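You operate a simulated robot arm through the tools that you are given. There is no shell and no other tool.

You are at the controls of a simulated robot arm. One attempt, no reset.

TASK
Put things in order on the top of the island bench. At the end: the beige fibre wad stands on top of the grey feed cup; the gold spare foot (marked "PIPING") from the top of the island bench stands where the cream grade block (marked "FULL") stood; the white wrapped quilt roll is on the green heat test plate; the cream grade block from the top of the island bench stands where the white wrapped quilt roll stood; whatever was shut is shut again. Leave all else as you found it, and nothing knocked over. Set down upright: wrapped quilt roll.

It is judged by the outcome, as a careful person would: the job done as asked, and still so three seconds after it is handed in. It fails if anything else is knocked over, pushed out of place, dropped, spilled or broken.

THE ROBOT
A 7-joint arm with a two-finger gripper, fixed in place. Base frame: the origin is at the foot of the arm, x ahead of it, y to its left, z up; the work surface is at about z = 0.8. Lengths are in m, angles in degrees, forces in N, time in s.
With the tool pointing down near the work surface it reaches from about 0.34 to 0.72 m from the base axis. Its first joint turns from -66.0 to 66.0 degrees. Payload 2.45 kg.
The tool frame sits at the grasp point between the pads (the TCP): z along the fingers, y along the line on which they close. The tips reach 0.026 m beyond it. Largest opening 0.096 m; the body of the gripper starts 0.069 m behind the TCP.
Orientation is that of the tool frame in the base frame, as a unit quaternion [w, x, y, z]. With the fingers straight down and closing along the base's y, the tool's x points along the base's -x, its y along +y and its z along -z.

THE INTERFACE
- The arm moves only by the tool servo_tool. Its argument "increments" is a list of rows, each a list of 7 numbers: the finger opening in m, from 0 to 0.096, then the shift along the tool's x, y, z in m, then the turn, a rotation vector about the tool's x, y, z in degrees. In form: [[hand, dx, dy, dz, rx, ry, rz], ...]. A call has 1 to 20 rows; each row is the pose to reach, as a shift and turn from the pose commanded when the call began, along the tool's axes at that moment. Rows are played at 5 a second. More than 0.05 m and 8.6 degrees between two rows, or a gripper value outside its range, and nothing of the call is played. Where a pose cannot be reached the arm comes as near as it can. A force on the tool above 40 N (or 10 N above the force at the start of the call, whichever is more), or a blocked arm, ends the call early, and 0.2 s more pass. The fingers move at their own pace and stop on an object; they squeeze with about 34 N. The grip force told is the motor's: it shows also when the fingers shut on nothing. Time passes only in rows, and 0.2 s behind the last, so rows that repeat a pose let the fingers close. It gives the time, the measured TCP pose, the force on the tool (base axes), the opening and the grip force at its end, in the units of the frame above (readings bear some noise), with the torque about the TCP (base axes, N m) and any sound that the robot's microphone picked up.
- Cameras (640 x 400 px; columns grow to the right, rows downward): "scene" is fixed at [0.1684, -0.402, 1.4137]; the picture's right is [0.71, -0.70, 0.00], its down [-0.47, -0.48, -0.74] and it looks along [0.52, 0.53, -0.68] (base axes); focal length 258 px, centre (320, 200). "wrist" rides on the gripper at [0.082, 0.003, -0.098] in the tool frame; the picture's right is [-0.04, 1.00, 0.00], its down [-0.73, -0.03, -0.68] and it looks along [-0.68, -0.03, 0.73] (tool axes); focal length 256 px, centre (320, 200). There is no depth. A picture from a camera that has moved, and an enlarged one, comes with that camera's place and axes in the base frame and with its lens.
- camera(camera): a new picture of that camera. It takes no simulated time.
- inspect(camera, box): a new picture of the part [left, top, right, bottom] of that camera's present view, enlarged. It takes no simulated time.
- finish_job(): hands the job in; it is judged then, once.

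Places have to be worked out from the pictures, the camera data and where the tool is seen. Open the gripper and draw the arm clear of the work before you hand the job in, unless the task says otherwise.

The tools are called after "Request:" as a command line: name --pt "numbers of a row" for each row, then --argument value for the rest, lists and objects as JSON in quotes. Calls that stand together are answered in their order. servo_tool: Moves the arm, as the interface text tells. Its arguments: {"type":"object","properties":{"increments":{"type":"array","items":{"type":"array","items":{"type":"number"}}}},"required":["increments"]} The other tools are called the same way: camera (camera) takes a picture; inspect (camera, box) takes an enlarged picture of a part of a camera's view; finish_job () hands the job in.

At the start:

```text
time: 0.0
tcp_pos: [0.3486, 0.0912, 1.1491]
ee_rot: [0.0, 0.0, 1.0, 0.0]
contact_force: [-0.2, -1.1, 0.4]
ft_torque: [-0.01, -0.01, -0.04]
opening: 0.0958
finger_force: 0.1
```

scene: 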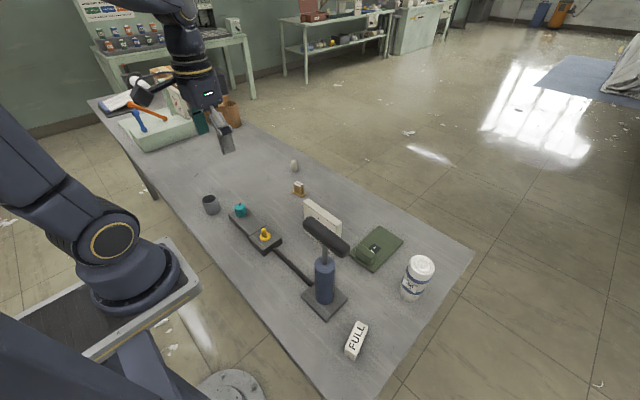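
wrist: 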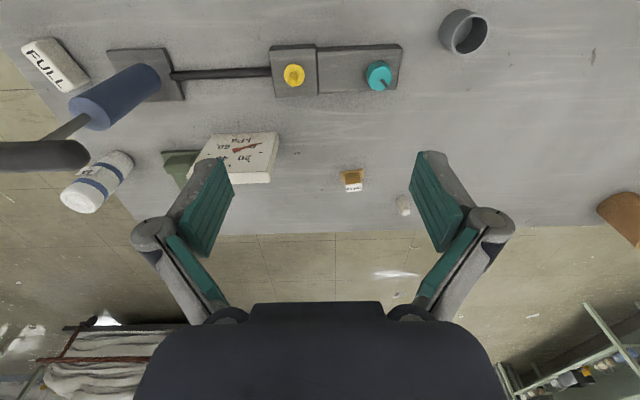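

I start by looking closer at the objects on the bench before moving anything.

Request:
inspect --camera "scene" --box '[180, 140, 340, 240]'

Request:
inspect --camera "scene" --box '[280, 180, 480, 380]'

Request:
inspect --camera "wrist" --box '[0, 0, 320, 230]'

Request:
inspect --camera "wrist" --box '[240, 0, 520, 230]'

Request:
inspect --camera "scene" --box '[80, 50, 260, 170]'

```text
4.00 times, centred on (260, 190) of scene
camera zoom: at [0.1684, -0.402, 1.4137], right [0.71, -0.7, 0.0], down [-0.47, -0.48, -0.74], along [0.52, 0.53, -0.68], focal length 1032 px, centre (560, 240)
```

zoom: 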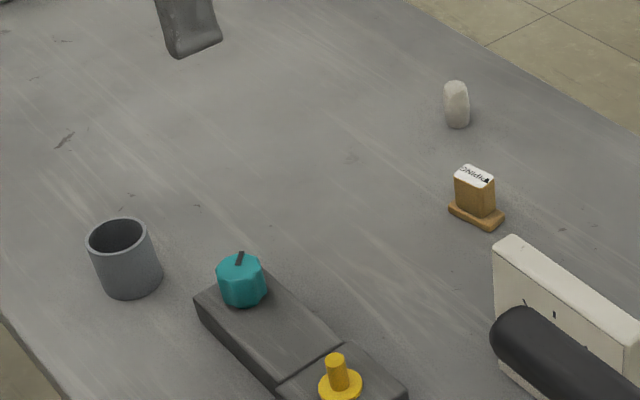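

```text
2.00 times, centred on (380, 280) of scene
camera zoom: at [0.1684, -0.402, 1.4137], right [0.71, -0.7, 0.0], down [-0.47, -0.48, -0.74], along [0.52, 0.53, -0.68], focal length 516 px, centre (200, 40)
```

zoom: 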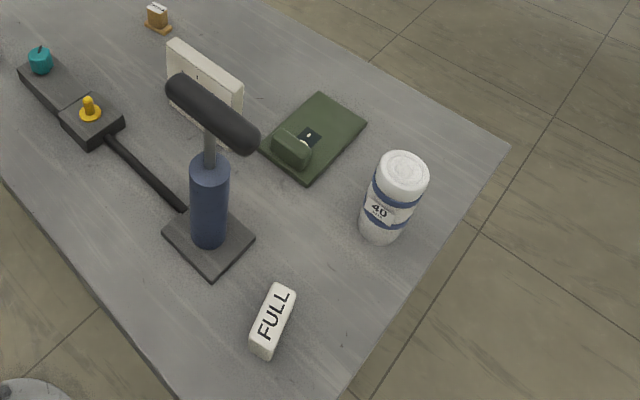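

```text
1.74 times, centred on (160, 115) of wrist
camera zoom: at [0.2653, 0.0943, 1.2462], right [0.04, 1.0, 0.0], down [0.73, -0.03, 0.68], along [0.68, -0.03, -0.73], focal length 445 px, centre (598, 348)
```

zoom: 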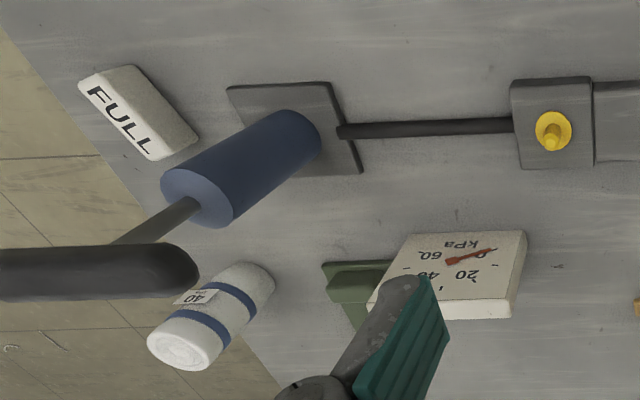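

```text
1.74 times, centred on (380, 115) of wrist
camera zoom: at [0.2653, 0.0943, 1.2462], right [0.04, 1.0, 0.0], down [0.73, -0.03, 0.68], along [0.68, -0.03, -0.73], focal length 445 px, centre (216, 348)
```

zoom: 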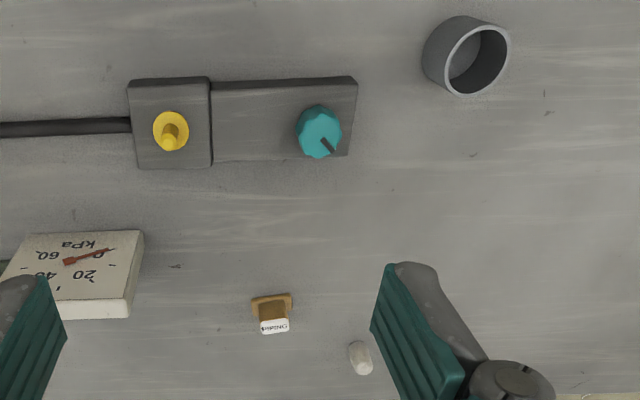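

```text
3.33 times, centred on (170, 110) of scene
camera zoom: at [0.1684, -0.402, 1.4137], right [0.71, -0.7, 0.0], down [-0.47, -0.48, -0.74], along [0.52, 0.53, -0.68], focal length 860 px, centre (820, 500)
```

zoom: 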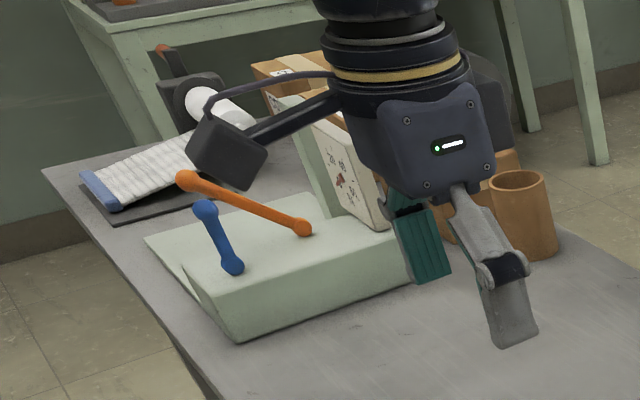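

The layout is becoming clear: the cup is near (0.35, 0.29), the small wad near (0.68, 0.27), the PIPING foot near (0.61, 0.15), the FULL block near (0.37, -0.31) and the roll near (0.56, -0.33). I zoom in further on the key objects.

Request:
inspect --camera "wrist" --box '[420, 0, 510, 60]'

Request:
inspect --camera "scene" --box '[190, 180, 240, 225]'

Request:
inspect --camera "scene" --box '[280, 150, 320, 205]'

Request:
inspect --camera "scene" --box '[340, 220, 450, 310]'

Request:
inspect --camera "scene" --box '[330, 310, 390, 370]'

Request:
inspect --camera "wrist" --box '[330, 160, 430, 225]'

```text
6.67 times, centred on (465, 30) of wrist
camera zoom: at [0.2653, 0.0943, 1.2462], right [0.04, 1.0, 0.0], down [0.73, -0.03, 0.68], along [0.68, -0.03, -0.73], focal length 1707 px, centre (-647, 1333)
```

zoom: 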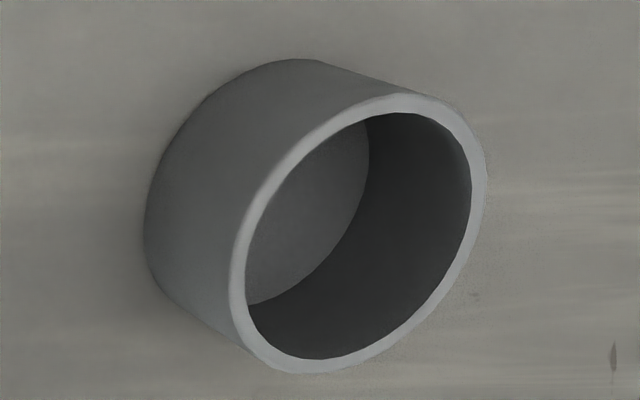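

```text
8.89 times, centred on (215, 202) of scene
camera zoom: at [0.1684, -0.402, 1.4137], right [0.71, -0.7, 0.0], down [-0.47, -0.48, -0.74], along [0.52, 0.53, -0.68], focal length 2294 px, centre (1253, 178)
```

zoom: 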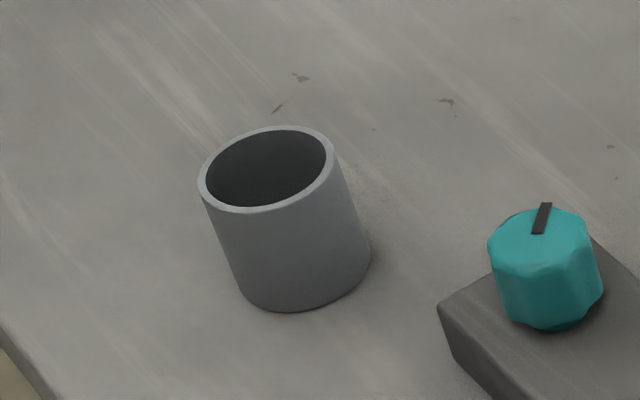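

```text
7.27 times, centred on (300, 178) of scene
camera zoom: at [0.1684, -0.402, 1.4137], right [0.71, -0.7, 0.0], down [-0.47, -0.48, -0.74], along [0.52, 0.53, -0.68], focal length 1876 px, centre (466, 364)
```

zoom: 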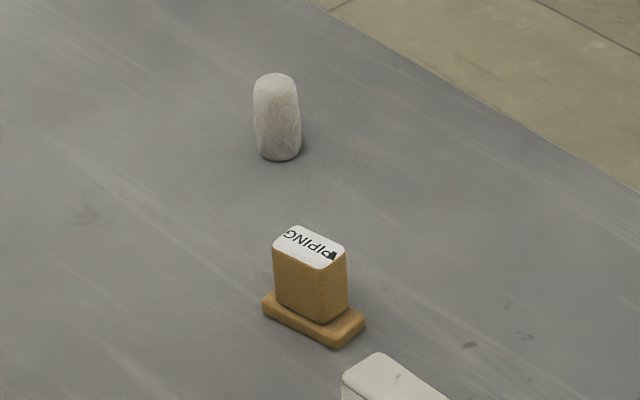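

```text
4.44 times, centred on (395, 265) of scene
camera zoom: at [0.1684, -0.402, 1.4137], right [0.71, -0.7, 0.0], down [-0.47, -0.48, -0.74], along [0.52, 0.53, -0.68], focal length 1147 px, centre (-13, -89)
```

zoom: 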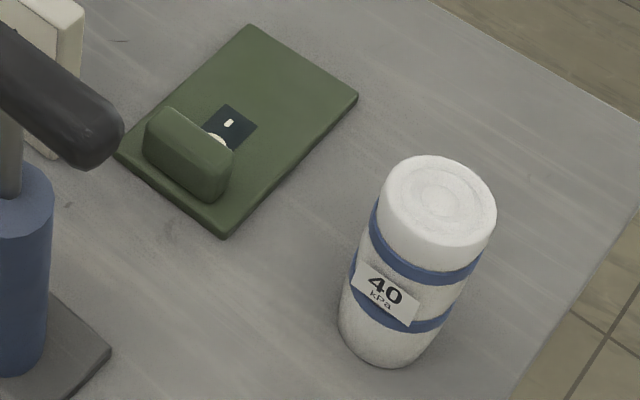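

```text
6.67 times, centred on (360, 340) of scene
camera zoom: at [0.1684, -0.402, 1.4137], right [0.71, -0.7, 0.0], down [-0.47, -0.48, -0.74], along [0.52, 0.53, -0.68], focal length 1720 px, centre (53, -733)
```

zoom: 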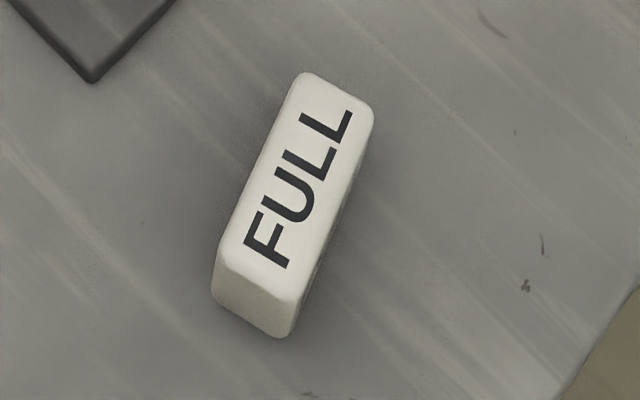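

```text
6.15 times, centred on (380, 192) of wrist
camera zoom: at [0.2653, 0.0943, 1.2462], right [0.04, 1.0, 0.0], down [0.73, -0.03, 0.68], along [0.68, -0.03, -0.73], focal length 1575 px, centre (-49, 246)
```

zoom: 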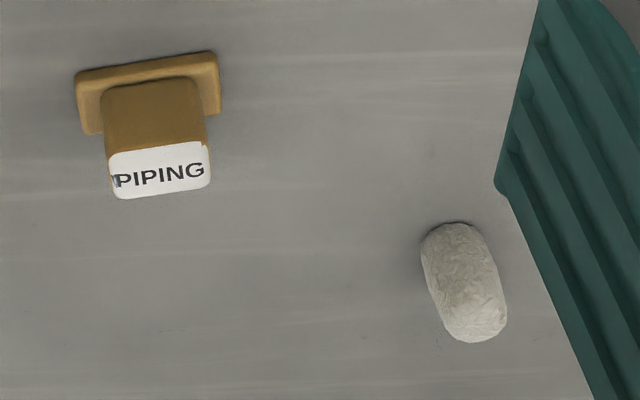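

The wad looks about 0.026 wide × 0.04 tall, and the pump's T-handle sticks up to about z=1.05 near the FULL block, so I need better geometry there. I raise and shift the arm to a survey pose well above the handle.

Request:
servo_tool --pt "0.095 0.0 0.0 -0.04 0 0 0" --pt "0.095 -0.01 -0.02 -0.08 0 0 0" --pt "0.095 -0.02 -0.06 -0.1 0 0 0" --pt "0.095 -0.03 -0.1 -0.1 0 0 0" --pt "0.095 -0.04 -0.14 -0.1 0 0 0" --pt "0.095 -0.05 -0.18 -0.1 0 0 0" --pt "0.095 -0.05 -0.19 -0.1 0 0 0"

Request:
camera --camera "wrist"

Request:
camera --camera "scene"

```text
time: 1.6
tcp_pos: [0.3976, -0.099, 1.2497]
ee_rot: [0.001, 0.0, 1.0, 0.0]
contact_force: [-0.2, -0.4, -0.3]
ft_torque: [0.02, 0.01, 0.0]
opening: 0.0953
finger_force: 0.1
```

```text
taken
camera wrist: at [0.3156, -0.0956, 1.3466], right [0.04, 1.0, 0.0], down [0.73, -0.03, 0.68], along [0.68, -0.03, -0.73], focal length 256 px, centre (320, 200)
```

wrist: 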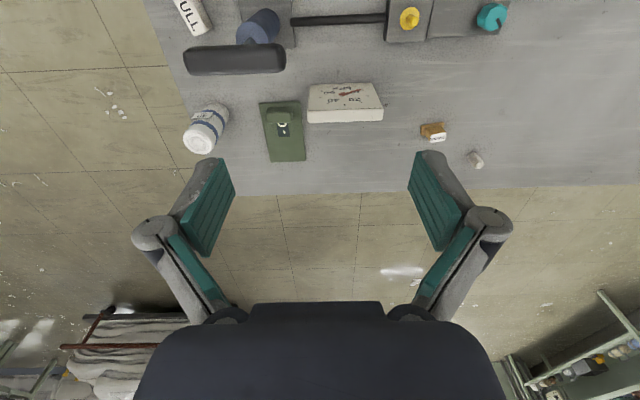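

```text
taken
```

scene: 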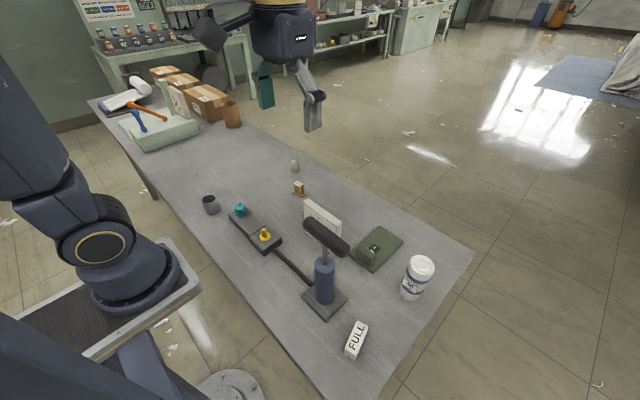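

The handle end is near (0.39, -0.248, 1.04), close to the FULL block, so that pick will need care. I start with the wad: I move above the right of the bench, yawing toward the wad's azimuth (~21.7°), and look again.

Request:
servo_tool --pt "0.095 -0.01 0.03 0.0 0 0 -2" --pt "0.095 -0.03 0.07 0.01 0 0 -4" --pt "0.095 -0.05 0.11 0.03 0 0 -6" --pt "0.095 -0.07 0.145 0.05 0 0 -8" --pt "0.095 -0.09 0.18 0.07 0 0 -11" --pt "0.095 -0.11 0.215 0.09 0 0 -14" --pt "0.095 -0.13 0.25 0.11 0 0 -17" --pt "0.095 -0.15 0.28 0.13 0 0 -20" --pt "0.095 -0.17 0.31 0.15 0 0 -21.7" --pt "0.095 -0.18 0.33 0.17 0 0 -21.7" --pt "0.095 -0.18 0.34 0.2 0 0 -21.7"

Request:
camera --camera "wrist"

Request:
camera --camera "scene"

```text
time: 4.0
tcp_pos: [0.5772, 0.241, 1.0485]
ee_rot: [0.0, -0.188, 0.982, 0.001]
contact_force: [-0.8, 0.7, -0.4]
ft_torque: [0.03, 0.03, 0.01]
opening: 0.095
finger_force: 0.0
```

```text
taken
camera wrist: at [0.5001, 0.2143, 1.1461], right [-0.33, 0.94, 0.0], down [0.69, 0.24, 0.68], along [0.64, 0.23, -0.73], focal length 256 px, centre (320, 200)
```

wrist: 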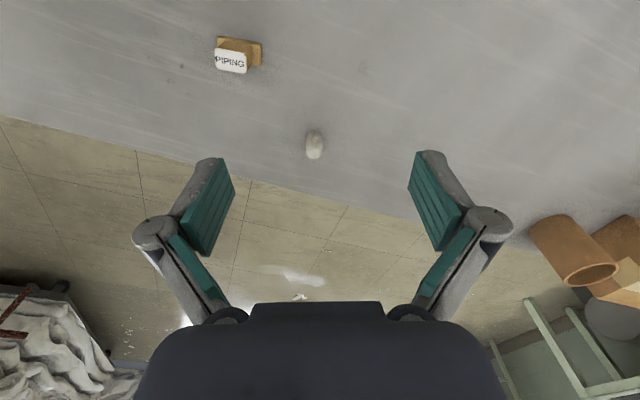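

```text
taken
```

scene: 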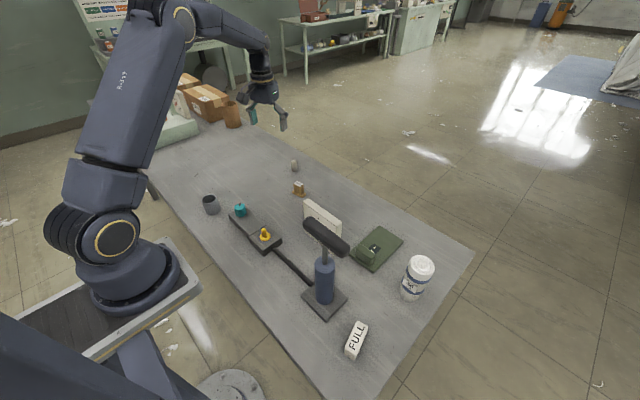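

I can now see the arm's shape, with the column above the gripper and the forearm rising back to the elbow. I zoom on the wad in the wrist view to locate it precisely.

Request:
inspect --camera "wrist" --box '[280, 110, 350, 170]'

Request:
inspect --camera "scene" --box '[220, 30, 320, 130]'

Request:
inspect --camera "wrist" --box '[190, 20, 290, 90]'

```text
6.67 times, centred on (315, 140) of wrist
camera zoom: at [0.5001, 0.2143, 1.1461], right [-0.33, 0.94, 0.0], down [0.69, 0.24, 0.68], along [0.64, 0.23, -0.73], focal length 1707 px, centre (353, 600)
```

zoom: 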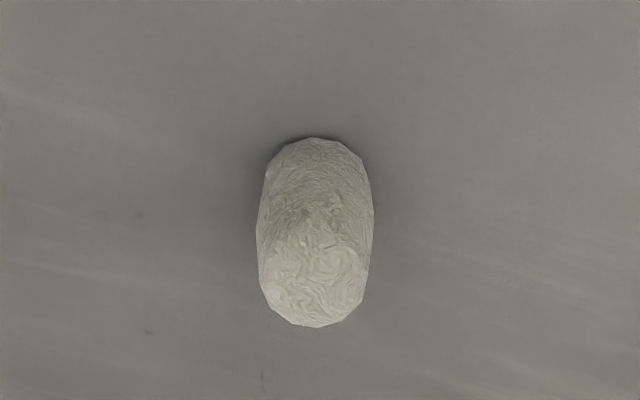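

```text
4.00 times, centred on (270, 80) of scene
camera zoom: at [0.1684, -0.402, 1.4137], right [0.71, -0.7, 0.0], down [-0.47, -0.48, -0.74], along [0.52, 0.53, -0.68], focal length 1032 px, centre (520, 680)
```

zoom: 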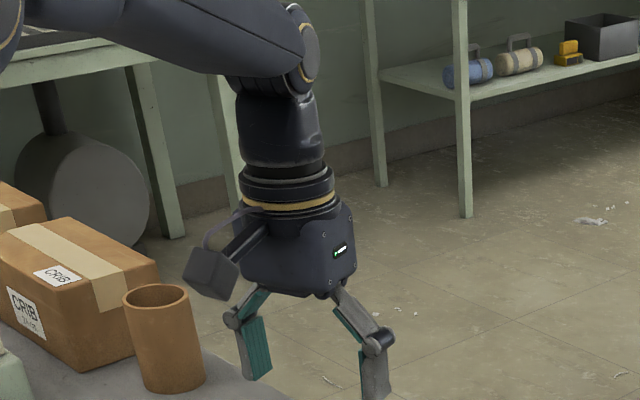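

```text
5.71 times, centred on (240, 55) of wrist
camera zoom: at [0.5001, 0.2143, 1.1461], right [-0.33, 0.94, 0.0], down [0.69, 0.24, 0.68], along [0.64, 0.23, -0.73], focal length 1463 px, centre (777, 1029)
```

zoom: 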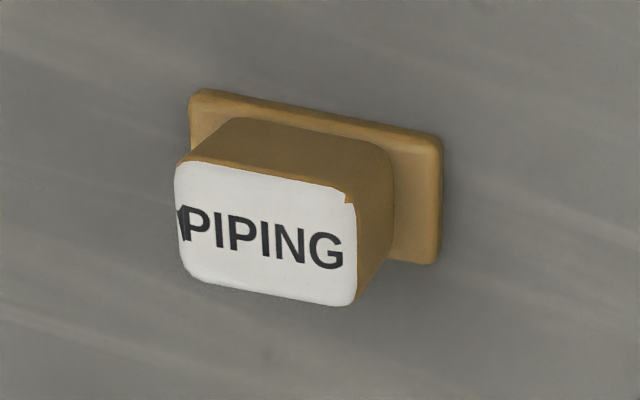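

The wad's centre is at about (0.686, 0.273), with diameter about 0.025 and height about 0.04. That is slightly beyond straight-down reach, so I tilt the tool 8° outward and hover above it.

Request:
servo_tool --pt "0.07 -0.03 -0.003 0.03 0 -2 0" --pt "0.07 -0.06 -0.006 0.06 0 -4 0" --pt "0.07 -0.09 -0.009 0.09 0 -6 0" --pt "0.07 -0.11 -0.0105 0.1185 0 -8 0" --pt "0.07 -0.11 -0.0105 0.1185 0 -8 0"

Request:
camera --camera "wrist"

Request:
inspect --camera "scene" --box '[250, 100, 340, 190]'

```text
time: 5.2
tcp_pos: [0.6842, 0.2715, 0.931]
ee_rot: [0.068, -0.188, 0.98, 0.013]
contact_force: [-0.1, -0.1, 0.9]
ft_torque: [-0.01, -0.02, 0.02]
opening: 0.0698
finger_force: 0.1
```

```text
taken
camera wrist: at [0.5942, 0.2402, 1.0154], right [-0.33, 0.94, 0.01], down [0.6, 0.21, 0.77], along [0.73, 0.26, -0.63], focal length 256 px, centre (320, 200)
```

wrist: 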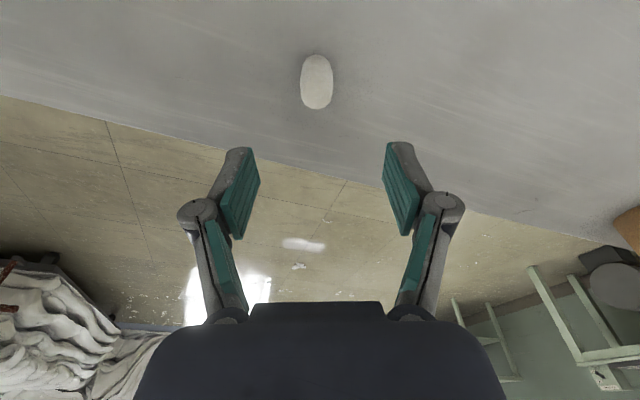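

```text
4.44 times, centred on (295, 145) of scene
camera zoom: at [0.1684, -0.402, 1.4137], right [0.71, -0.7, 0.0], down [-0.47, -0.48, -0.74], along [0.52, 0.53, -0.68], focal length 1147 px, centre (431, 444)
```

zoom: 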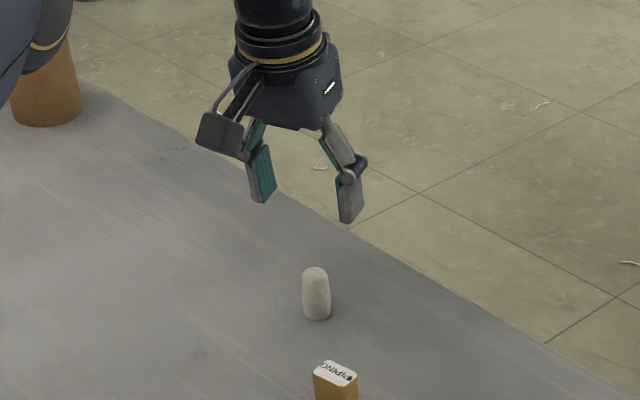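

The hover pose was reached and the wad sits centred ahead of the fingers. I descend straight to TCP z≈0.854, with the tips around the wad's upper part, and then close.

Request:
servo_tool --pt "0.07 0.0055 0 0.03 0 0 0" --pt "0.07 0.0095 0 0.055 0 0 0" --pt "0.07 0.0123 0 0.0766 0 0 0" --pt "0.07 0.0123 0 0.0766 0 0 0"

Request:
inspect --camera "scene" --box '[260, 130, 330, 190]'

Request:
camera --camera "wrist"

```text
time: 6.2
tcp_pos: [0.6827, 0.2716, 0.8541]
ee_rot: [0.069, -0.187, 0.98, 0.013]
contact_force: [0.1, -0.1, -0.2]
ft_torque: [-0.01, 0.02, 0.0]
opening: 0.0701
finger_force: 0.0
```

```text
6.67 times, centred on (295, 160) of scene
camera zoom: at [0.1684, -0.402, 1.4137], right [0.71, -0.7, 0.0], down [-0.47, -0.48, -0.74], along [0.52, 0.53, -0.68], focal length 1720 px, centre (487, 467)
```

zoom: 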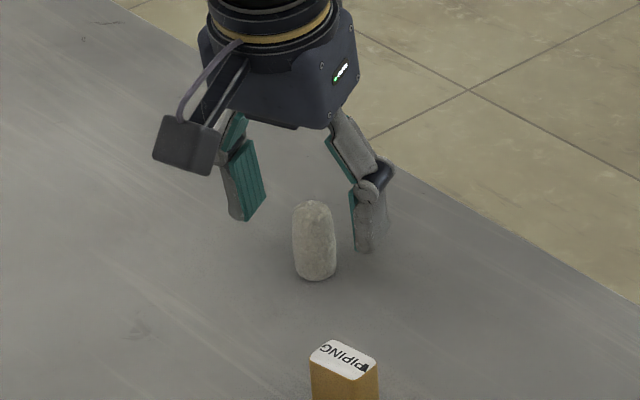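

```text
taken
camera wrist: at [0.5925, 0.2399, 0.9378], right [-0.33, 0.94, 0.01], down [0.6, 0.21, 0.77], along [0.73, 0.26, -0.63], focal length 256 px, centre (320, 200)
```

wrist: 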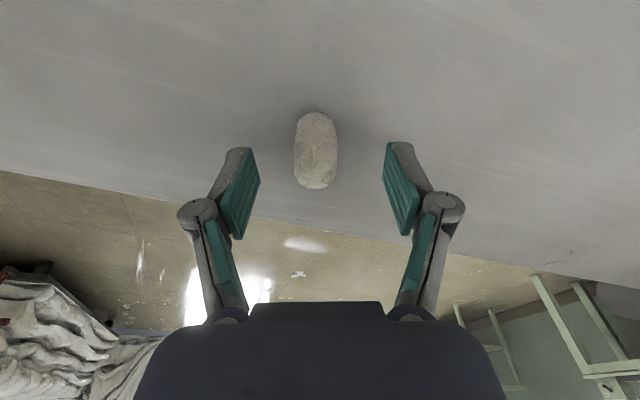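

The wad is about 2 mm to the tool's -y side, so I recentre, dip 1.5 mm and close on it.

Request:
servo_tool --pt "0.07 0.0002 -0.0022 0.0015 0 0 0" --pt "0.05 0.0002 -0.0022 0.0015 0 0 0" --pt "0.035 0.0002 -0.0022 0.0015 0 0 0" --pt "0.02 0.0002 -0.0022 0.0015 0 0 0" --pt "0.015 0.0002 -0.0022 0.0015 0 0 0" --pt "0.015 0.0002 -0.0022 0.0015 0 0 0"

Request:
camera --camera "wrist"

Request:
inspect --camera "scene" --box '[260, 130, 330, 190]'

```text
time: 7.6
tcp_pos: [0.6855, 0.2686, 0.8507]
ee_rot: [0.068, -0.187, 0.98, 0.014]
contact_force: [0.4, -0.2, 0.4]
ft_torque: [0.01, 0.0, -0.01]
opening: 0.0226
finger_force: 34.3
```

```text
taken
camera wrist: at [0.5934, 0.2379, 0.9363], right [-0.33, 0.94, 0.01], down [0.6, 0.21, 0.77], along [0.73, 0.26, -0.63], focal length 256 px, centre (320, 200)
```

wrist: 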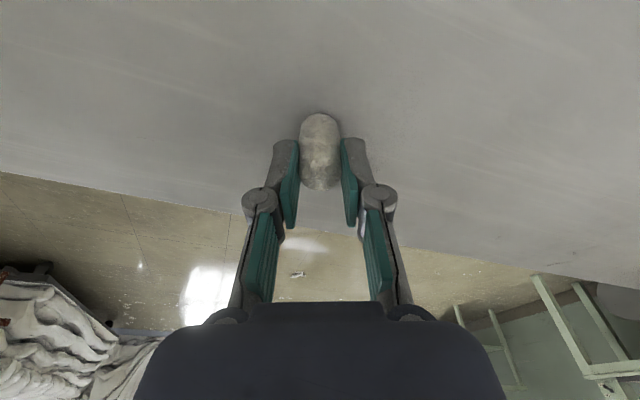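

```text
6.67 times, centred on (295, 160) of scene
camera zoom: at [0.1684, -0.402, 1.4137], right [0.71, -0.7, 0.0], down [-0.47, -0.48, -0.74], along [0.52, 0.53, -0.68], focal length 1720 px, centre (487, 467)
```

zoom: 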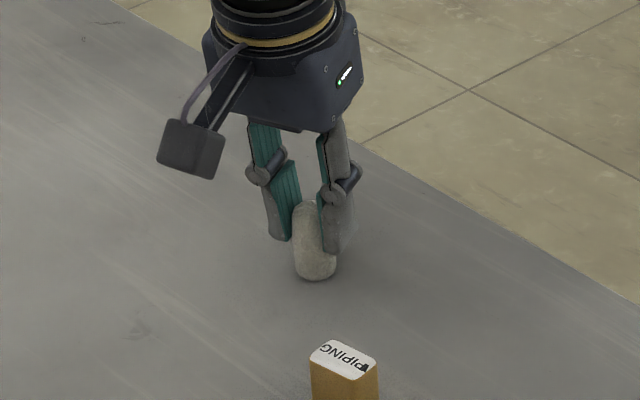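

Gripped at 0.0226 m with firm force. I lift straight up and check that the wad comes along.

Request:
servo_tool --pt "0.015 -0.003 0 -0.02 0 0 0" --pt "0.015 -0.0075 0 -0.05 0 0 0" --pt "0.015 -0.013 0 -0.09 0 0 0" --pt "0.015 -0.017 0 -0.12 0 0 0"

Request:
camera --camera "wrist"

Request:
inspect --camera "scene" --box '[250, 80, 330, 180]'

```text
time: 8.6
tcp_pos: [0.6828, 0.2678, 0.9737]
ee_rot: [0.068, -0.188, 0.98, 0.013]
contact_force: [-0.2, -0.6, 0.6]
ft_torque: [0.0, -0.03, -0.01]
opening: 0.0221
finger_force: 34.6
```

```text
taken
camera wrist: at [0.594, 0.2371, 1.0584], right [-0.33, 0.94, 0.01], down [0.6, 0.21, 0.77], along [0.73, 0.26, -0.63], focal length 256 px, centre (320, 200)
```

wrist: 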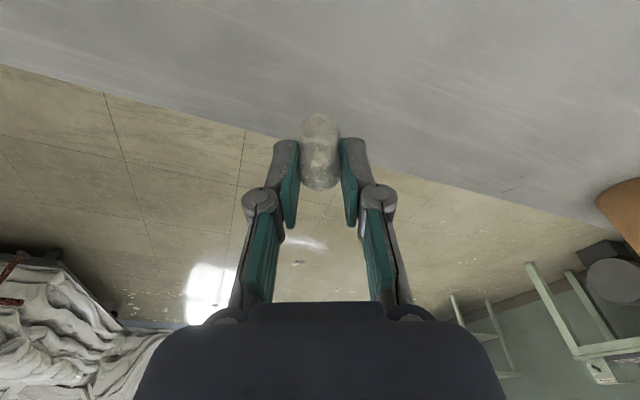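

```text
4.00 times, centred on (290, 130) of scene
camera zoom: at [0.1684, -0.402, 1.4137], right [0.71, -0.7, 0.0], down [-0.47, -0.48, -0.74], along [0.52, 0.53, -0.68], focal length 1032 px, centre (440, 480)
```

zoom: 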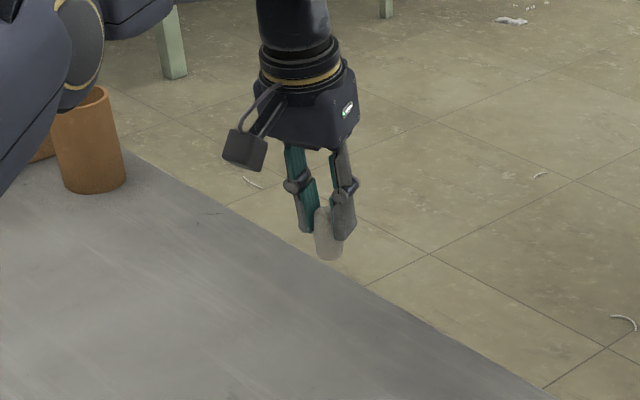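

The wad is held. I carry it at z≈0.97 to hover over the cup near (0.346, 0.291), yawing to that azimuth and keeping the 8° tilt so the wad stays vertical.

Request:
servo_tool --pt "0.015 0.025 0.012 -0.0035 -0.2 0 -1.5" --pt "0.015 0.06 0.028 -0.0084 -0.5 0 -3.5" --pt "0.015 0.095 0.045 -0.0133 -0.8 0 -5.7" --pt "0.015 0.13 0.062 -0.0183 -1.1 0 -7.8" --pt "0.015 0.165 0.079 -0.0232 -1.4 0 -9.9" --pt "0.015 0.2 0.095 -0.0281 -1.7 0 -12" --pt "0.015 0.235 0.112 -0.033 -2.0 0 -14.1" --pt "0.015 0.27 0.128 -0.038 -2.3 0 -16.2" --pt "0.015 0.29 0.138 -0.0408 -2.45 0 -17.4" --pt "0.015 0.3047 0.1447 -0.0428 -2.56 0 -18.22" --pt "0.015 0.3047 0.1447 -0.0428 -2.56 0 -18.22"

Request:
camera --camera "wrist"

Request:
camera --camera "scene"

```text
time: 11.0
tcp_pos: [0.344, 0.29, 0.972]
ee_rot: [0.065, -0.342, 0.937, 0.024]
contact_force: [-0.4, -0.3, -0.3]
ft_torque: [0.0, 0.02, -0.03]
opening: 0.0227
finger_force: 33.9
```

```text
taken
camera wrist: at [0.2686, 0.2325, 1.0578], right [-0.61, 0.79, 0.01], down [0.5, 0.38, 0.77], along [0.61, 0.48, -0.63], focal length 256 px, centre (320, 200)
```

wrist: 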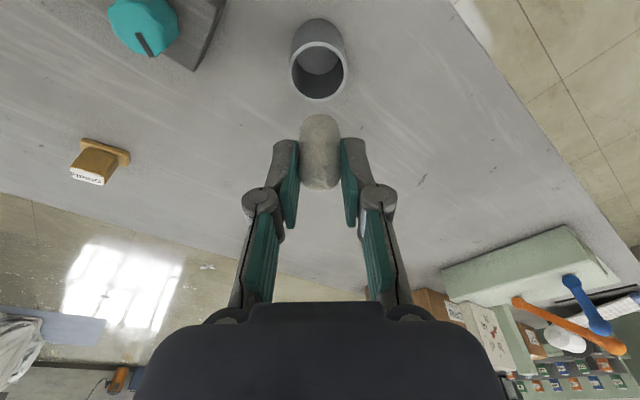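

```text
taken
```

scene: 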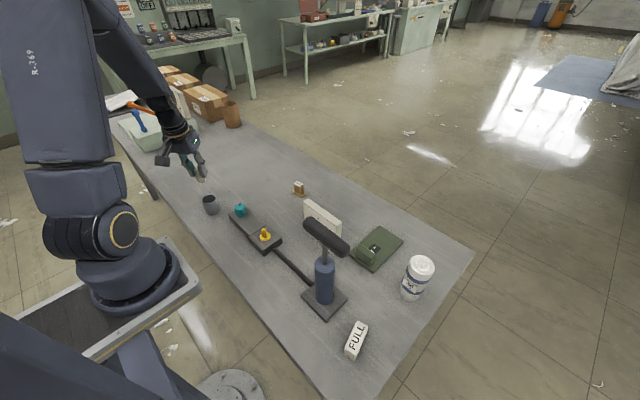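

The cup is visible ahead in the wrist view; I zoom to measure its centre and rim.

Request:
inspect --camera "wrist" --box '[270, 5, 370, 195]'

Request:
inspect --camera "wrist" --box '[270, 5, 370, 110]'

Request:
inspect --camera "scene" --box '[160, 130, 260, 225]'

```text
2.11 times, centred on (320, 100) of wrist
camera zoom: at [0.2686, 0.2325, 1.0578], right [-0.61, 0.79, 0.01], down [0.5, 0.38, 0.77], along [0.61, 0.48, -0.63], focal length 539 px, centre (320, 410)
```

zoom: 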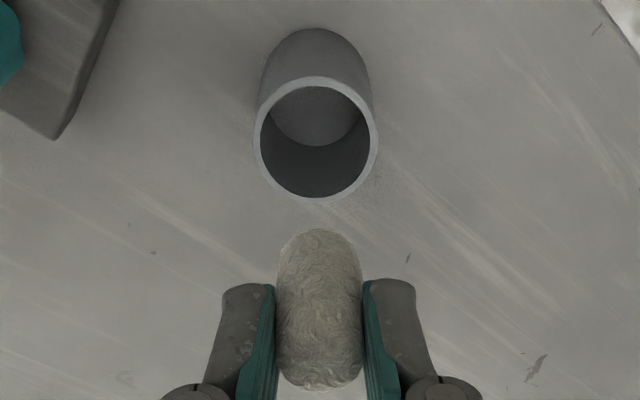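

```text
3.81 times, centred on (320, 58) of wrist
camera zoom: at [0.2686, 0.2325, 1.0578], right [-0.61, 0.79, 0.01], down [0.5, 0.38, 0.77], along [0.61, 0.48, -0.63], focal length 975 px, centre (320, 743)
```

zoom: 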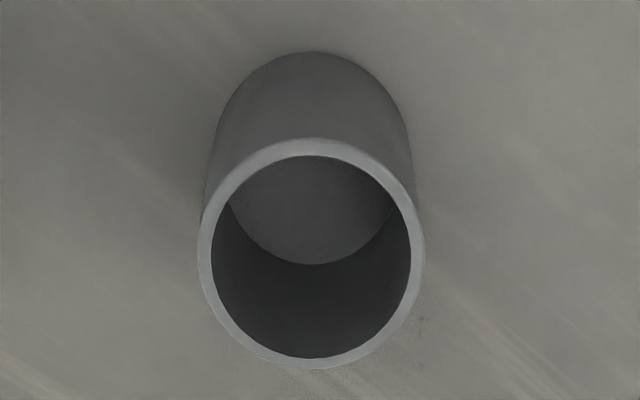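

```text
4.21 times, centred on (210, 178) of scene
camera zoom: at [0.1684, -0.402, 1.4137], right [0.71, -0.7, 0.0], down [-0.47, -0.48, -0.74], along [0.52, 0.53, -0.68], focal length 1086 px, centre (783, 295)
```

zoom: 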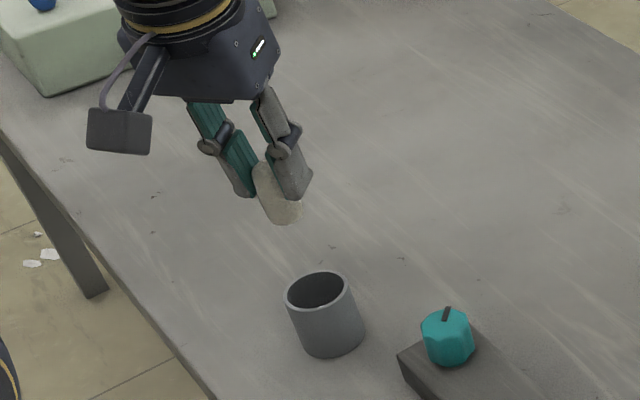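

The cup is hollow: rim z≈0.85, inner diameter ≈0.042, floor ≈0.806, centre (0.343, 0.290). The wad hangs about 5 mm too far outward, so I shift inward and descend so its bottom sits just above the rim, then check.

Request:
servo_tool --pt "0.015 0.0057 0 -0.0008 0 0 0" --pt "0.015 0.01 0 0.03 0 0 0" --pt "0.015 0.0147 0 0.0636 0 0 0" --pt "0.015 0.0147 0 0.0636 0 0 0"

Request:
inspect --camera "wrist" --box '[240, 30, 400, 230]'

Request:
inspect --camera "scene" --box '[170, 150, 250, 225]'

```text
time: 12.0
tcp_pos: [0.3397, 0.2867, 0.9079]
ee_rot: [0.065, -0.342, 0.937, 0.025]
contact_force: [-0.5, 0.0, 0.0]
ft_torque: [-0.01, 0.0, 0.02]
opening: 0.0226
finger_force: 34.3
```

```text
2.00 times, centred on (320, 130) of wrist
camera zoom: at [0.2647, 0.2282, 0.9921], right [-0.61, 0.79, 0.01], down [0.5, 0.38, 0.77], along [0.61, 0.48, -0.63], focal length 512 px, centre (320, 340)
```

zoom: 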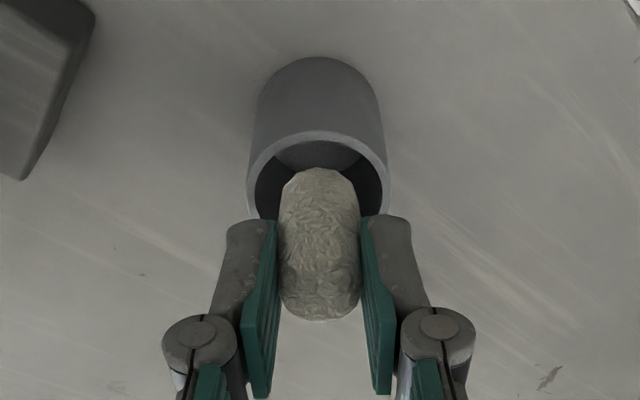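

```text
5.33 times, centred on (210, 188) of scene
camera zoom: at [0.1684, -0.402, 1.4137], right [0.71, -0.7, 0.0], down [-0.47, -0.48, -0.74], along [0.52, 0.53, -0.68], focal length 1376 px, centre (907, 267)
```

zoom: 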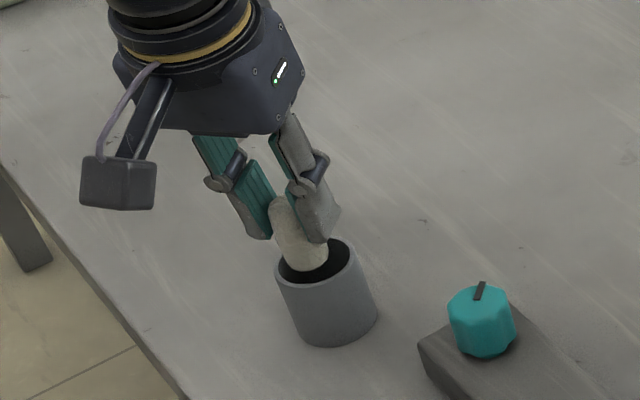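

The wrist view shows the wad laterally centred over the opening. I zoom the scene view to confirm before lowering into the cup.

Request:
inspect --camera "scene" --box '[195, 175, 235, 215]'

```text
10.00 times, centred on (215, 195) of scene
camera zoom: at [0.1684, -0.402, 1.4137], right [0.71, -0.7, 0.0], down [-0.47, -0.48, -0.74], along [0.52, 0.53, -0.68], focal length 2580 px, centre (1370, 250)
```

zoom: 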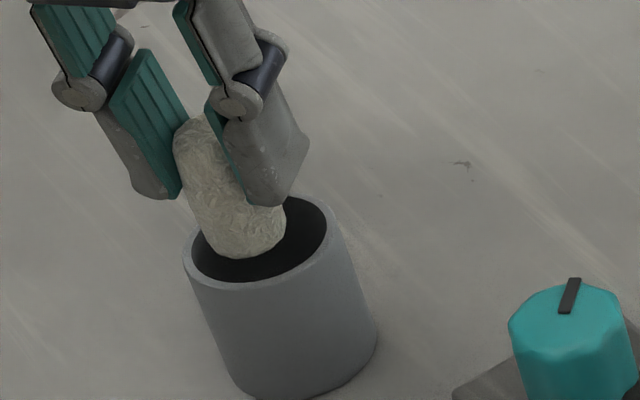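

The views suggest the wad is about 3–5 mm too far inward (base side), so I shift outward 4.5 mm, then lower 1 cm and look again.

Request:
servo_tool --pt "0.015 -0.0045 -0.001 0.0006 0 0 0" --pt "0.015 -0.0038 -0.001 0.0056 0 0 0" --pt "0.015 -0.0031 -0.001 0.0105 0 0 0" --pt "0.015 -0.0031 -0.001 0.0105 0 0 0"

Request:
inspect --camera "wrist" --box '[240, 30, 400, 230]'

Request:
inspect --camera "scene" --box '[195, 175, 235, 215]'

```text
time: 12.8
tcp_pos: [0.3446, 0.2882, 0.9035]
ee_rot: [0.067, -0.342, 0.937, 0.024]
contact_force: [-6.4, -3.9, 20.4]
ft_torque: [-0.17, 0.28, 0.06]
opening: 0.0222
finger_force: 34.0
stopped in row 3: the force on the tool passed its limit at 53 N (the readings are from after the stop); the commanded pose is now the measured one
```

```text
2.00 times, centred on (320, 130) of wrist
camera zoom: at [0.269, 0.2305, 0.9877], right [-0.61, 0.79, 0.0], down [0.5, 0.38, 0.78], along [0.61, 0.48, -0.63], focal length 512 px, centre (320, 340)
```

zoom: 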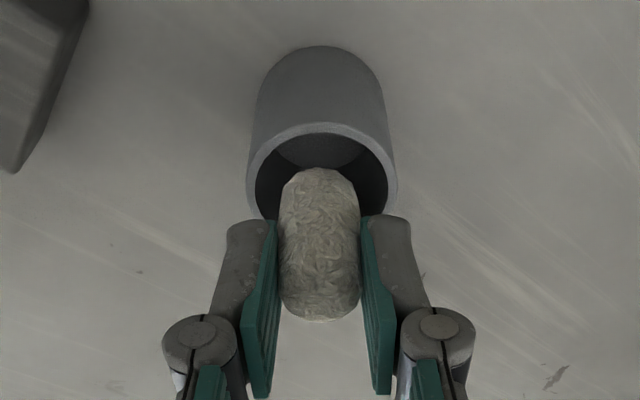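

```text
10.00 times, centred on (215, 195) of scene
camera zoom: at [0.168, -0.4023, 1.4136], right [0.71, -0.7, 0.0], down [-0.47, -0.48, -0.74], along [0.52, 0.53, -0.68], focal length 2580 px, centre (1370, 250)
```

zoom: 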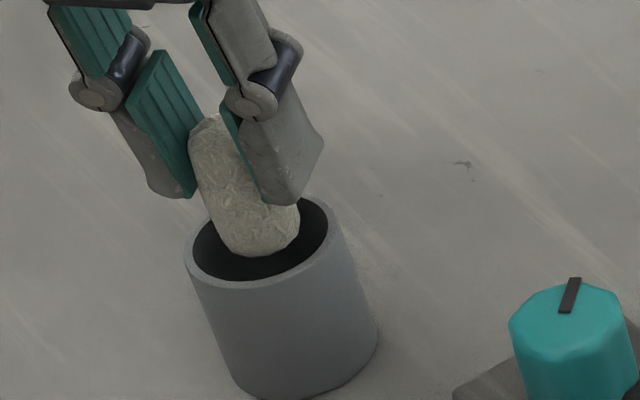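

Contact occurred with the wad's bottom at z≈0.852, right at rim level, while the wad is well inside the opening in both views. The cup top therefore bears it as a solid support, and the cup has not shifted. I back off in half-millimetre steps to relieve the force before releasing.

Request:
servo_tool --pt "0.015 -0.0001 0 -0.0008 0 0 0" --pt "0.015 -0.0001 0 -0.0008 0 0 0"

Request:
inspect --camera "scene" --box '[195, 175, 235, 215]'

```text
time: 13.3
tcp_pos: [0.3459, 0.2889, 0.9032]
ee_rot: [0.067, -0.341, 0.937, 0.024]
contact_force: [-2.7, -0.1, 8.4]
ft_torque: [0.03, 0.12, -0.01]
opening: 0.0223
finger_force: 34.3
```

```text
10.00 times, centred on (215, 195) of scene
camera zoom: at [0.1682, -0.4021, 1.4137], right [0.71, -0.7, 0.0], down [-0.47, -0.48, -0.74], along [0.52, 0.53, -0.68], focal length 2580 px, centre (1370, 250)
```

zoom: 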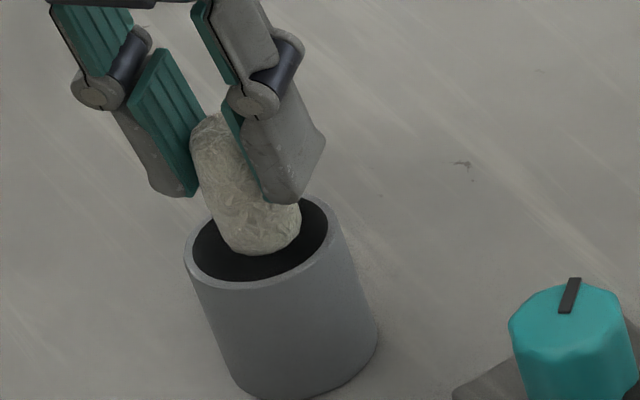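

The force is down to 8 N and the wad bottom is centred on the rim plane. I ease another 0.5 mm and open the fingers gradually.

Request:
servo_tool --pt "0.015 -0.0001 0 -0.0005 0 0 0" --pt "0.022 -0.0001 0 -0.0005 0 0 0" --pt "0.03 -0.0001 0 -0.0005 0 0 0" --pt "0.04 -0.0001 0 -0.0005 0 0 0" --pt "0.05 -0.0001 0 -0.0005 0 0 0" --pt "0.05 -0.0001 0 -0.0005 0 0 0"

Request:
inspect --camera "scene" --box '[195, 165, 235, 215]'

Request:
inspect --camera "wrist" --box '[240, 30, 400, 230]'

```text
time: 14.8
tcp_pos: [0.3456, 0.2887, 0.9045]
ee_rot: [0.068, -0.341, 0.937, 0.025]
contact_force: [0.1, 0.3, -0.6]
ft_torque: [-0.03, 0.02, 0.0]
opening: 0.05
finger_force: 0.1
```

```text
8.00 times, centred on (215, 190) of scene
camera zoom: at [0.1684, -0.402, 1.4137], right [0.71, -0.7, 0.0], down [-0.47, -0.48, -0.74], along [0.52, 0.53, -0.68], focal length 2064 px, centre (1160, 280)
```

zoom: 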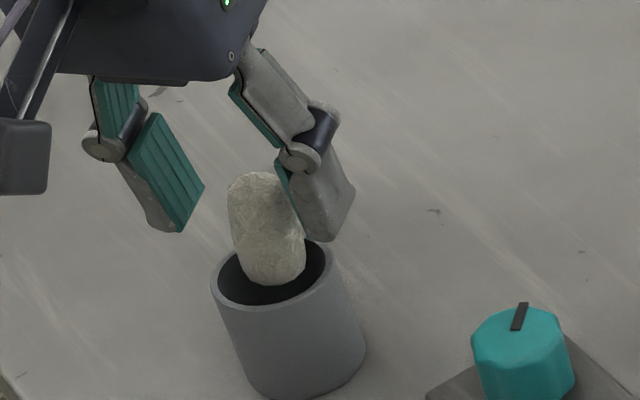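

```text
2.00 times, centred on (320, 130) of wrist
camera zoom: at [0.2696, 0.2306, 0.9881], right [-0.61, 0.79, 0.0], down [0.5, 0.38, 0.78], along [0.61, 0.48, -0.63], focal length 512 px, centre (320, 340)
```

zoom: 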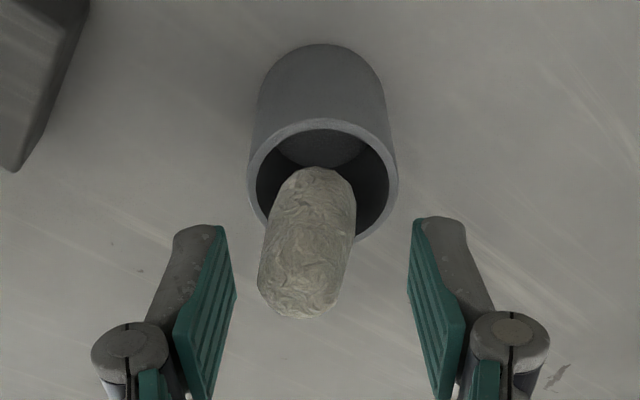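

The wad is released and free of both fingers but leans slightly. I wait a moment without moving to see whether it is static.

Request:
servo_tool --pt "0.05 0 0 0 0 0 0" --pt "0.05 0 0 0 0 0 0" --pt "0.05 0 0 0 0 0 0"

Request:
inspect --camera "scene" --box '[195, 165, 235, 215]'

Request:
inspect --camera "wrist" --box '[240, 30, 400, 230]'

```text
time: 15.6
tcp_pos: [0.3457, 0.2888, 0.9034]
ee_rot: [0.068, -0.341, 0.937, 0.023]
contact_force: [0.0, -0.7, -0.5]
ft_torque: [0.01, -0.01, 0.02]
opening: 0.0503
finger_force: 0.2
```

```text
8.00 times, centred on (215, 190) of scene
camera zoom: at [0.1684, -0.402, 1.4137], right [0.71, -0.7, 0.0], down [-0.47, -0.48, -0.74], along [0.52, 0.53, -0.68], focal length 2064 px, centre (1160, 280)
```

zoom: 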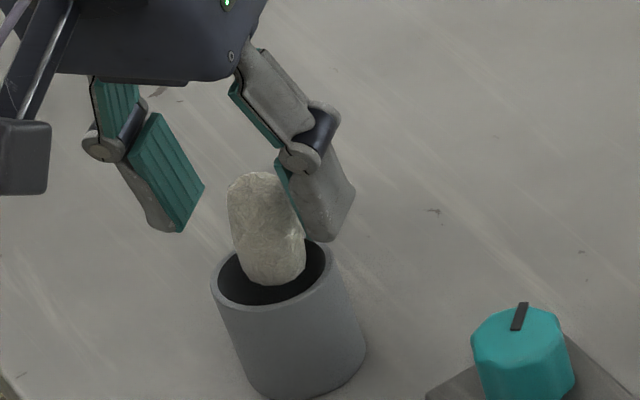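

```text
2.00 times, centred on (320, 130) of wrist
camera zoom: at [0.2696, 0.2306, 0.988], right [-0.61, 0.79, 0.0], down [0.5, 0.38, 0.78], along [0.61, 0.48, -0.63], focal length 512 px, centre (320, 340)
```

zoom: 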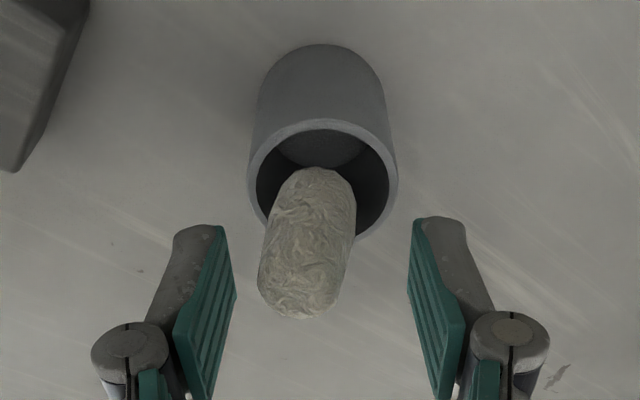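

It is static but leaning about 12–15° along the closing axis. I look closer at how it sits on the rim before correcting.

Request:
inspect --camera "scene" --box '[202, 180, 228, 206]'

Request:
inspect --camera "wrist" --box '[280, 85, 365, 195]'

```text
15.38 times, centred on (215, 193) of scene
camera zoom: at [0.1684, -0.402, 1.4137], right [0.71, -0.7, 0.0], down [-0.47, -0.48, -0.74], along [0.52, 0.53, -0.68], focal length 3970 px, centre (1935, 308)
```

zoom: 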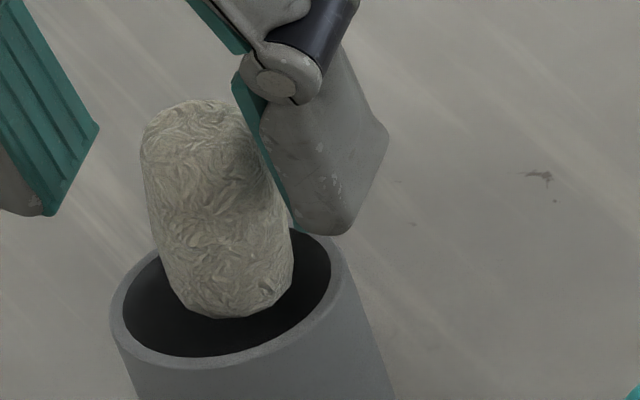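

```text
3.64 times, centred on (322, 140) of wrist
camera zoom: at [0.2696, 0.2306, 0.988], right [-0.61, 0.79, 0.0], down [0.5, 0.38, 0.78], along [0.61, 0.48, -0.63], focal length 931 px, centre (311, 418)
```

zoom: 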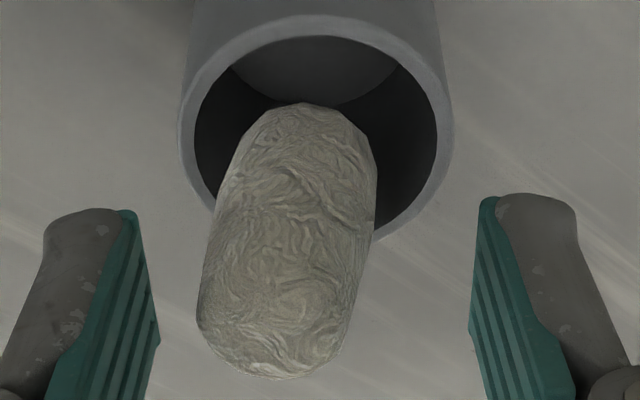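

The wad's rounded bottom let it tip slightly along the closing axis on release. I regrip gently, which squares it up between the parallel pads, and check.

Request:
servo_tool --pt "0.044 0 0.0005 0 0 0 0" --pt "0.038 0 0.0005 0 0 0 0" --pt "0.033 0 0.0005 0 0 0 0" --pt "0.028 0 0.0005 0 0 0 0" --pt "0.024 0 0.0005 0 0 0 0" --pt "0.018 0 0.0005 0 0 0 0" --pt "0.015 0 0.0005 0 0 0 0"

Request:
inspect --camera "scene" --box '[195, 165, 235, 215]'

Request:
inspect --camera "wrist" --box '[240, 30, 400, 230]'

```text
time: 17.1
tcp_pos: [0.3461, 0.2893, 0.9026]
ee_rot: [0.067, -0.342, 0.937, 0.024]
contact_force: [0.2, -1.0, -0.1]
ft_torque: [0.0, -0.02, 0.0]
opening: 0.0225
finger_force: 33.9
```

```text
8.00 times, centred on (215, 190) of scene
camera zoom: at [0.1684, -0.402, 1.4137], right [0.71, -0.7, 0.0], down [-0.47, -0.48, -0.74], along [0.52, 0.53, -0.68], focal length 2064 px, centre (1160, 280)
```

zoom: 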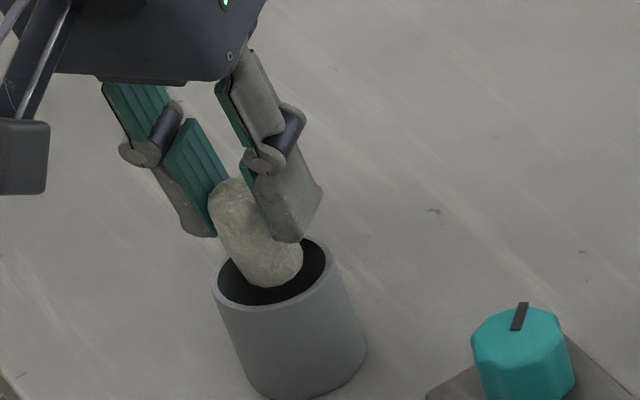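

```text
2.00 times, centred on (320, 130) of wrist
camera zoom: at [0.2693, 0.2309, 0.9882], right [-0.61, 0.79, 0.0], down [0.5, 0.38, 0.78], along [0.61, 0.48, -0.63], focal length 512 px, centre (320, 340)
```

zoom: 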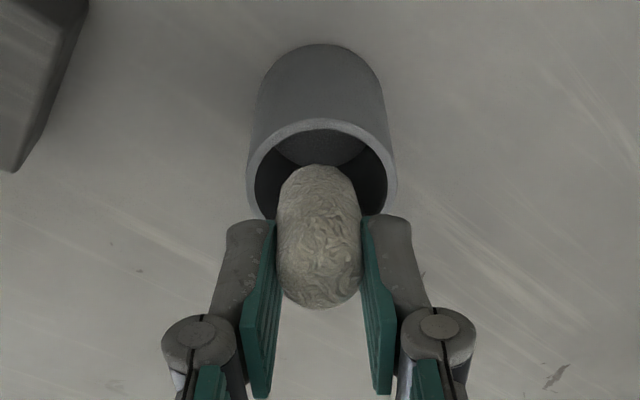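

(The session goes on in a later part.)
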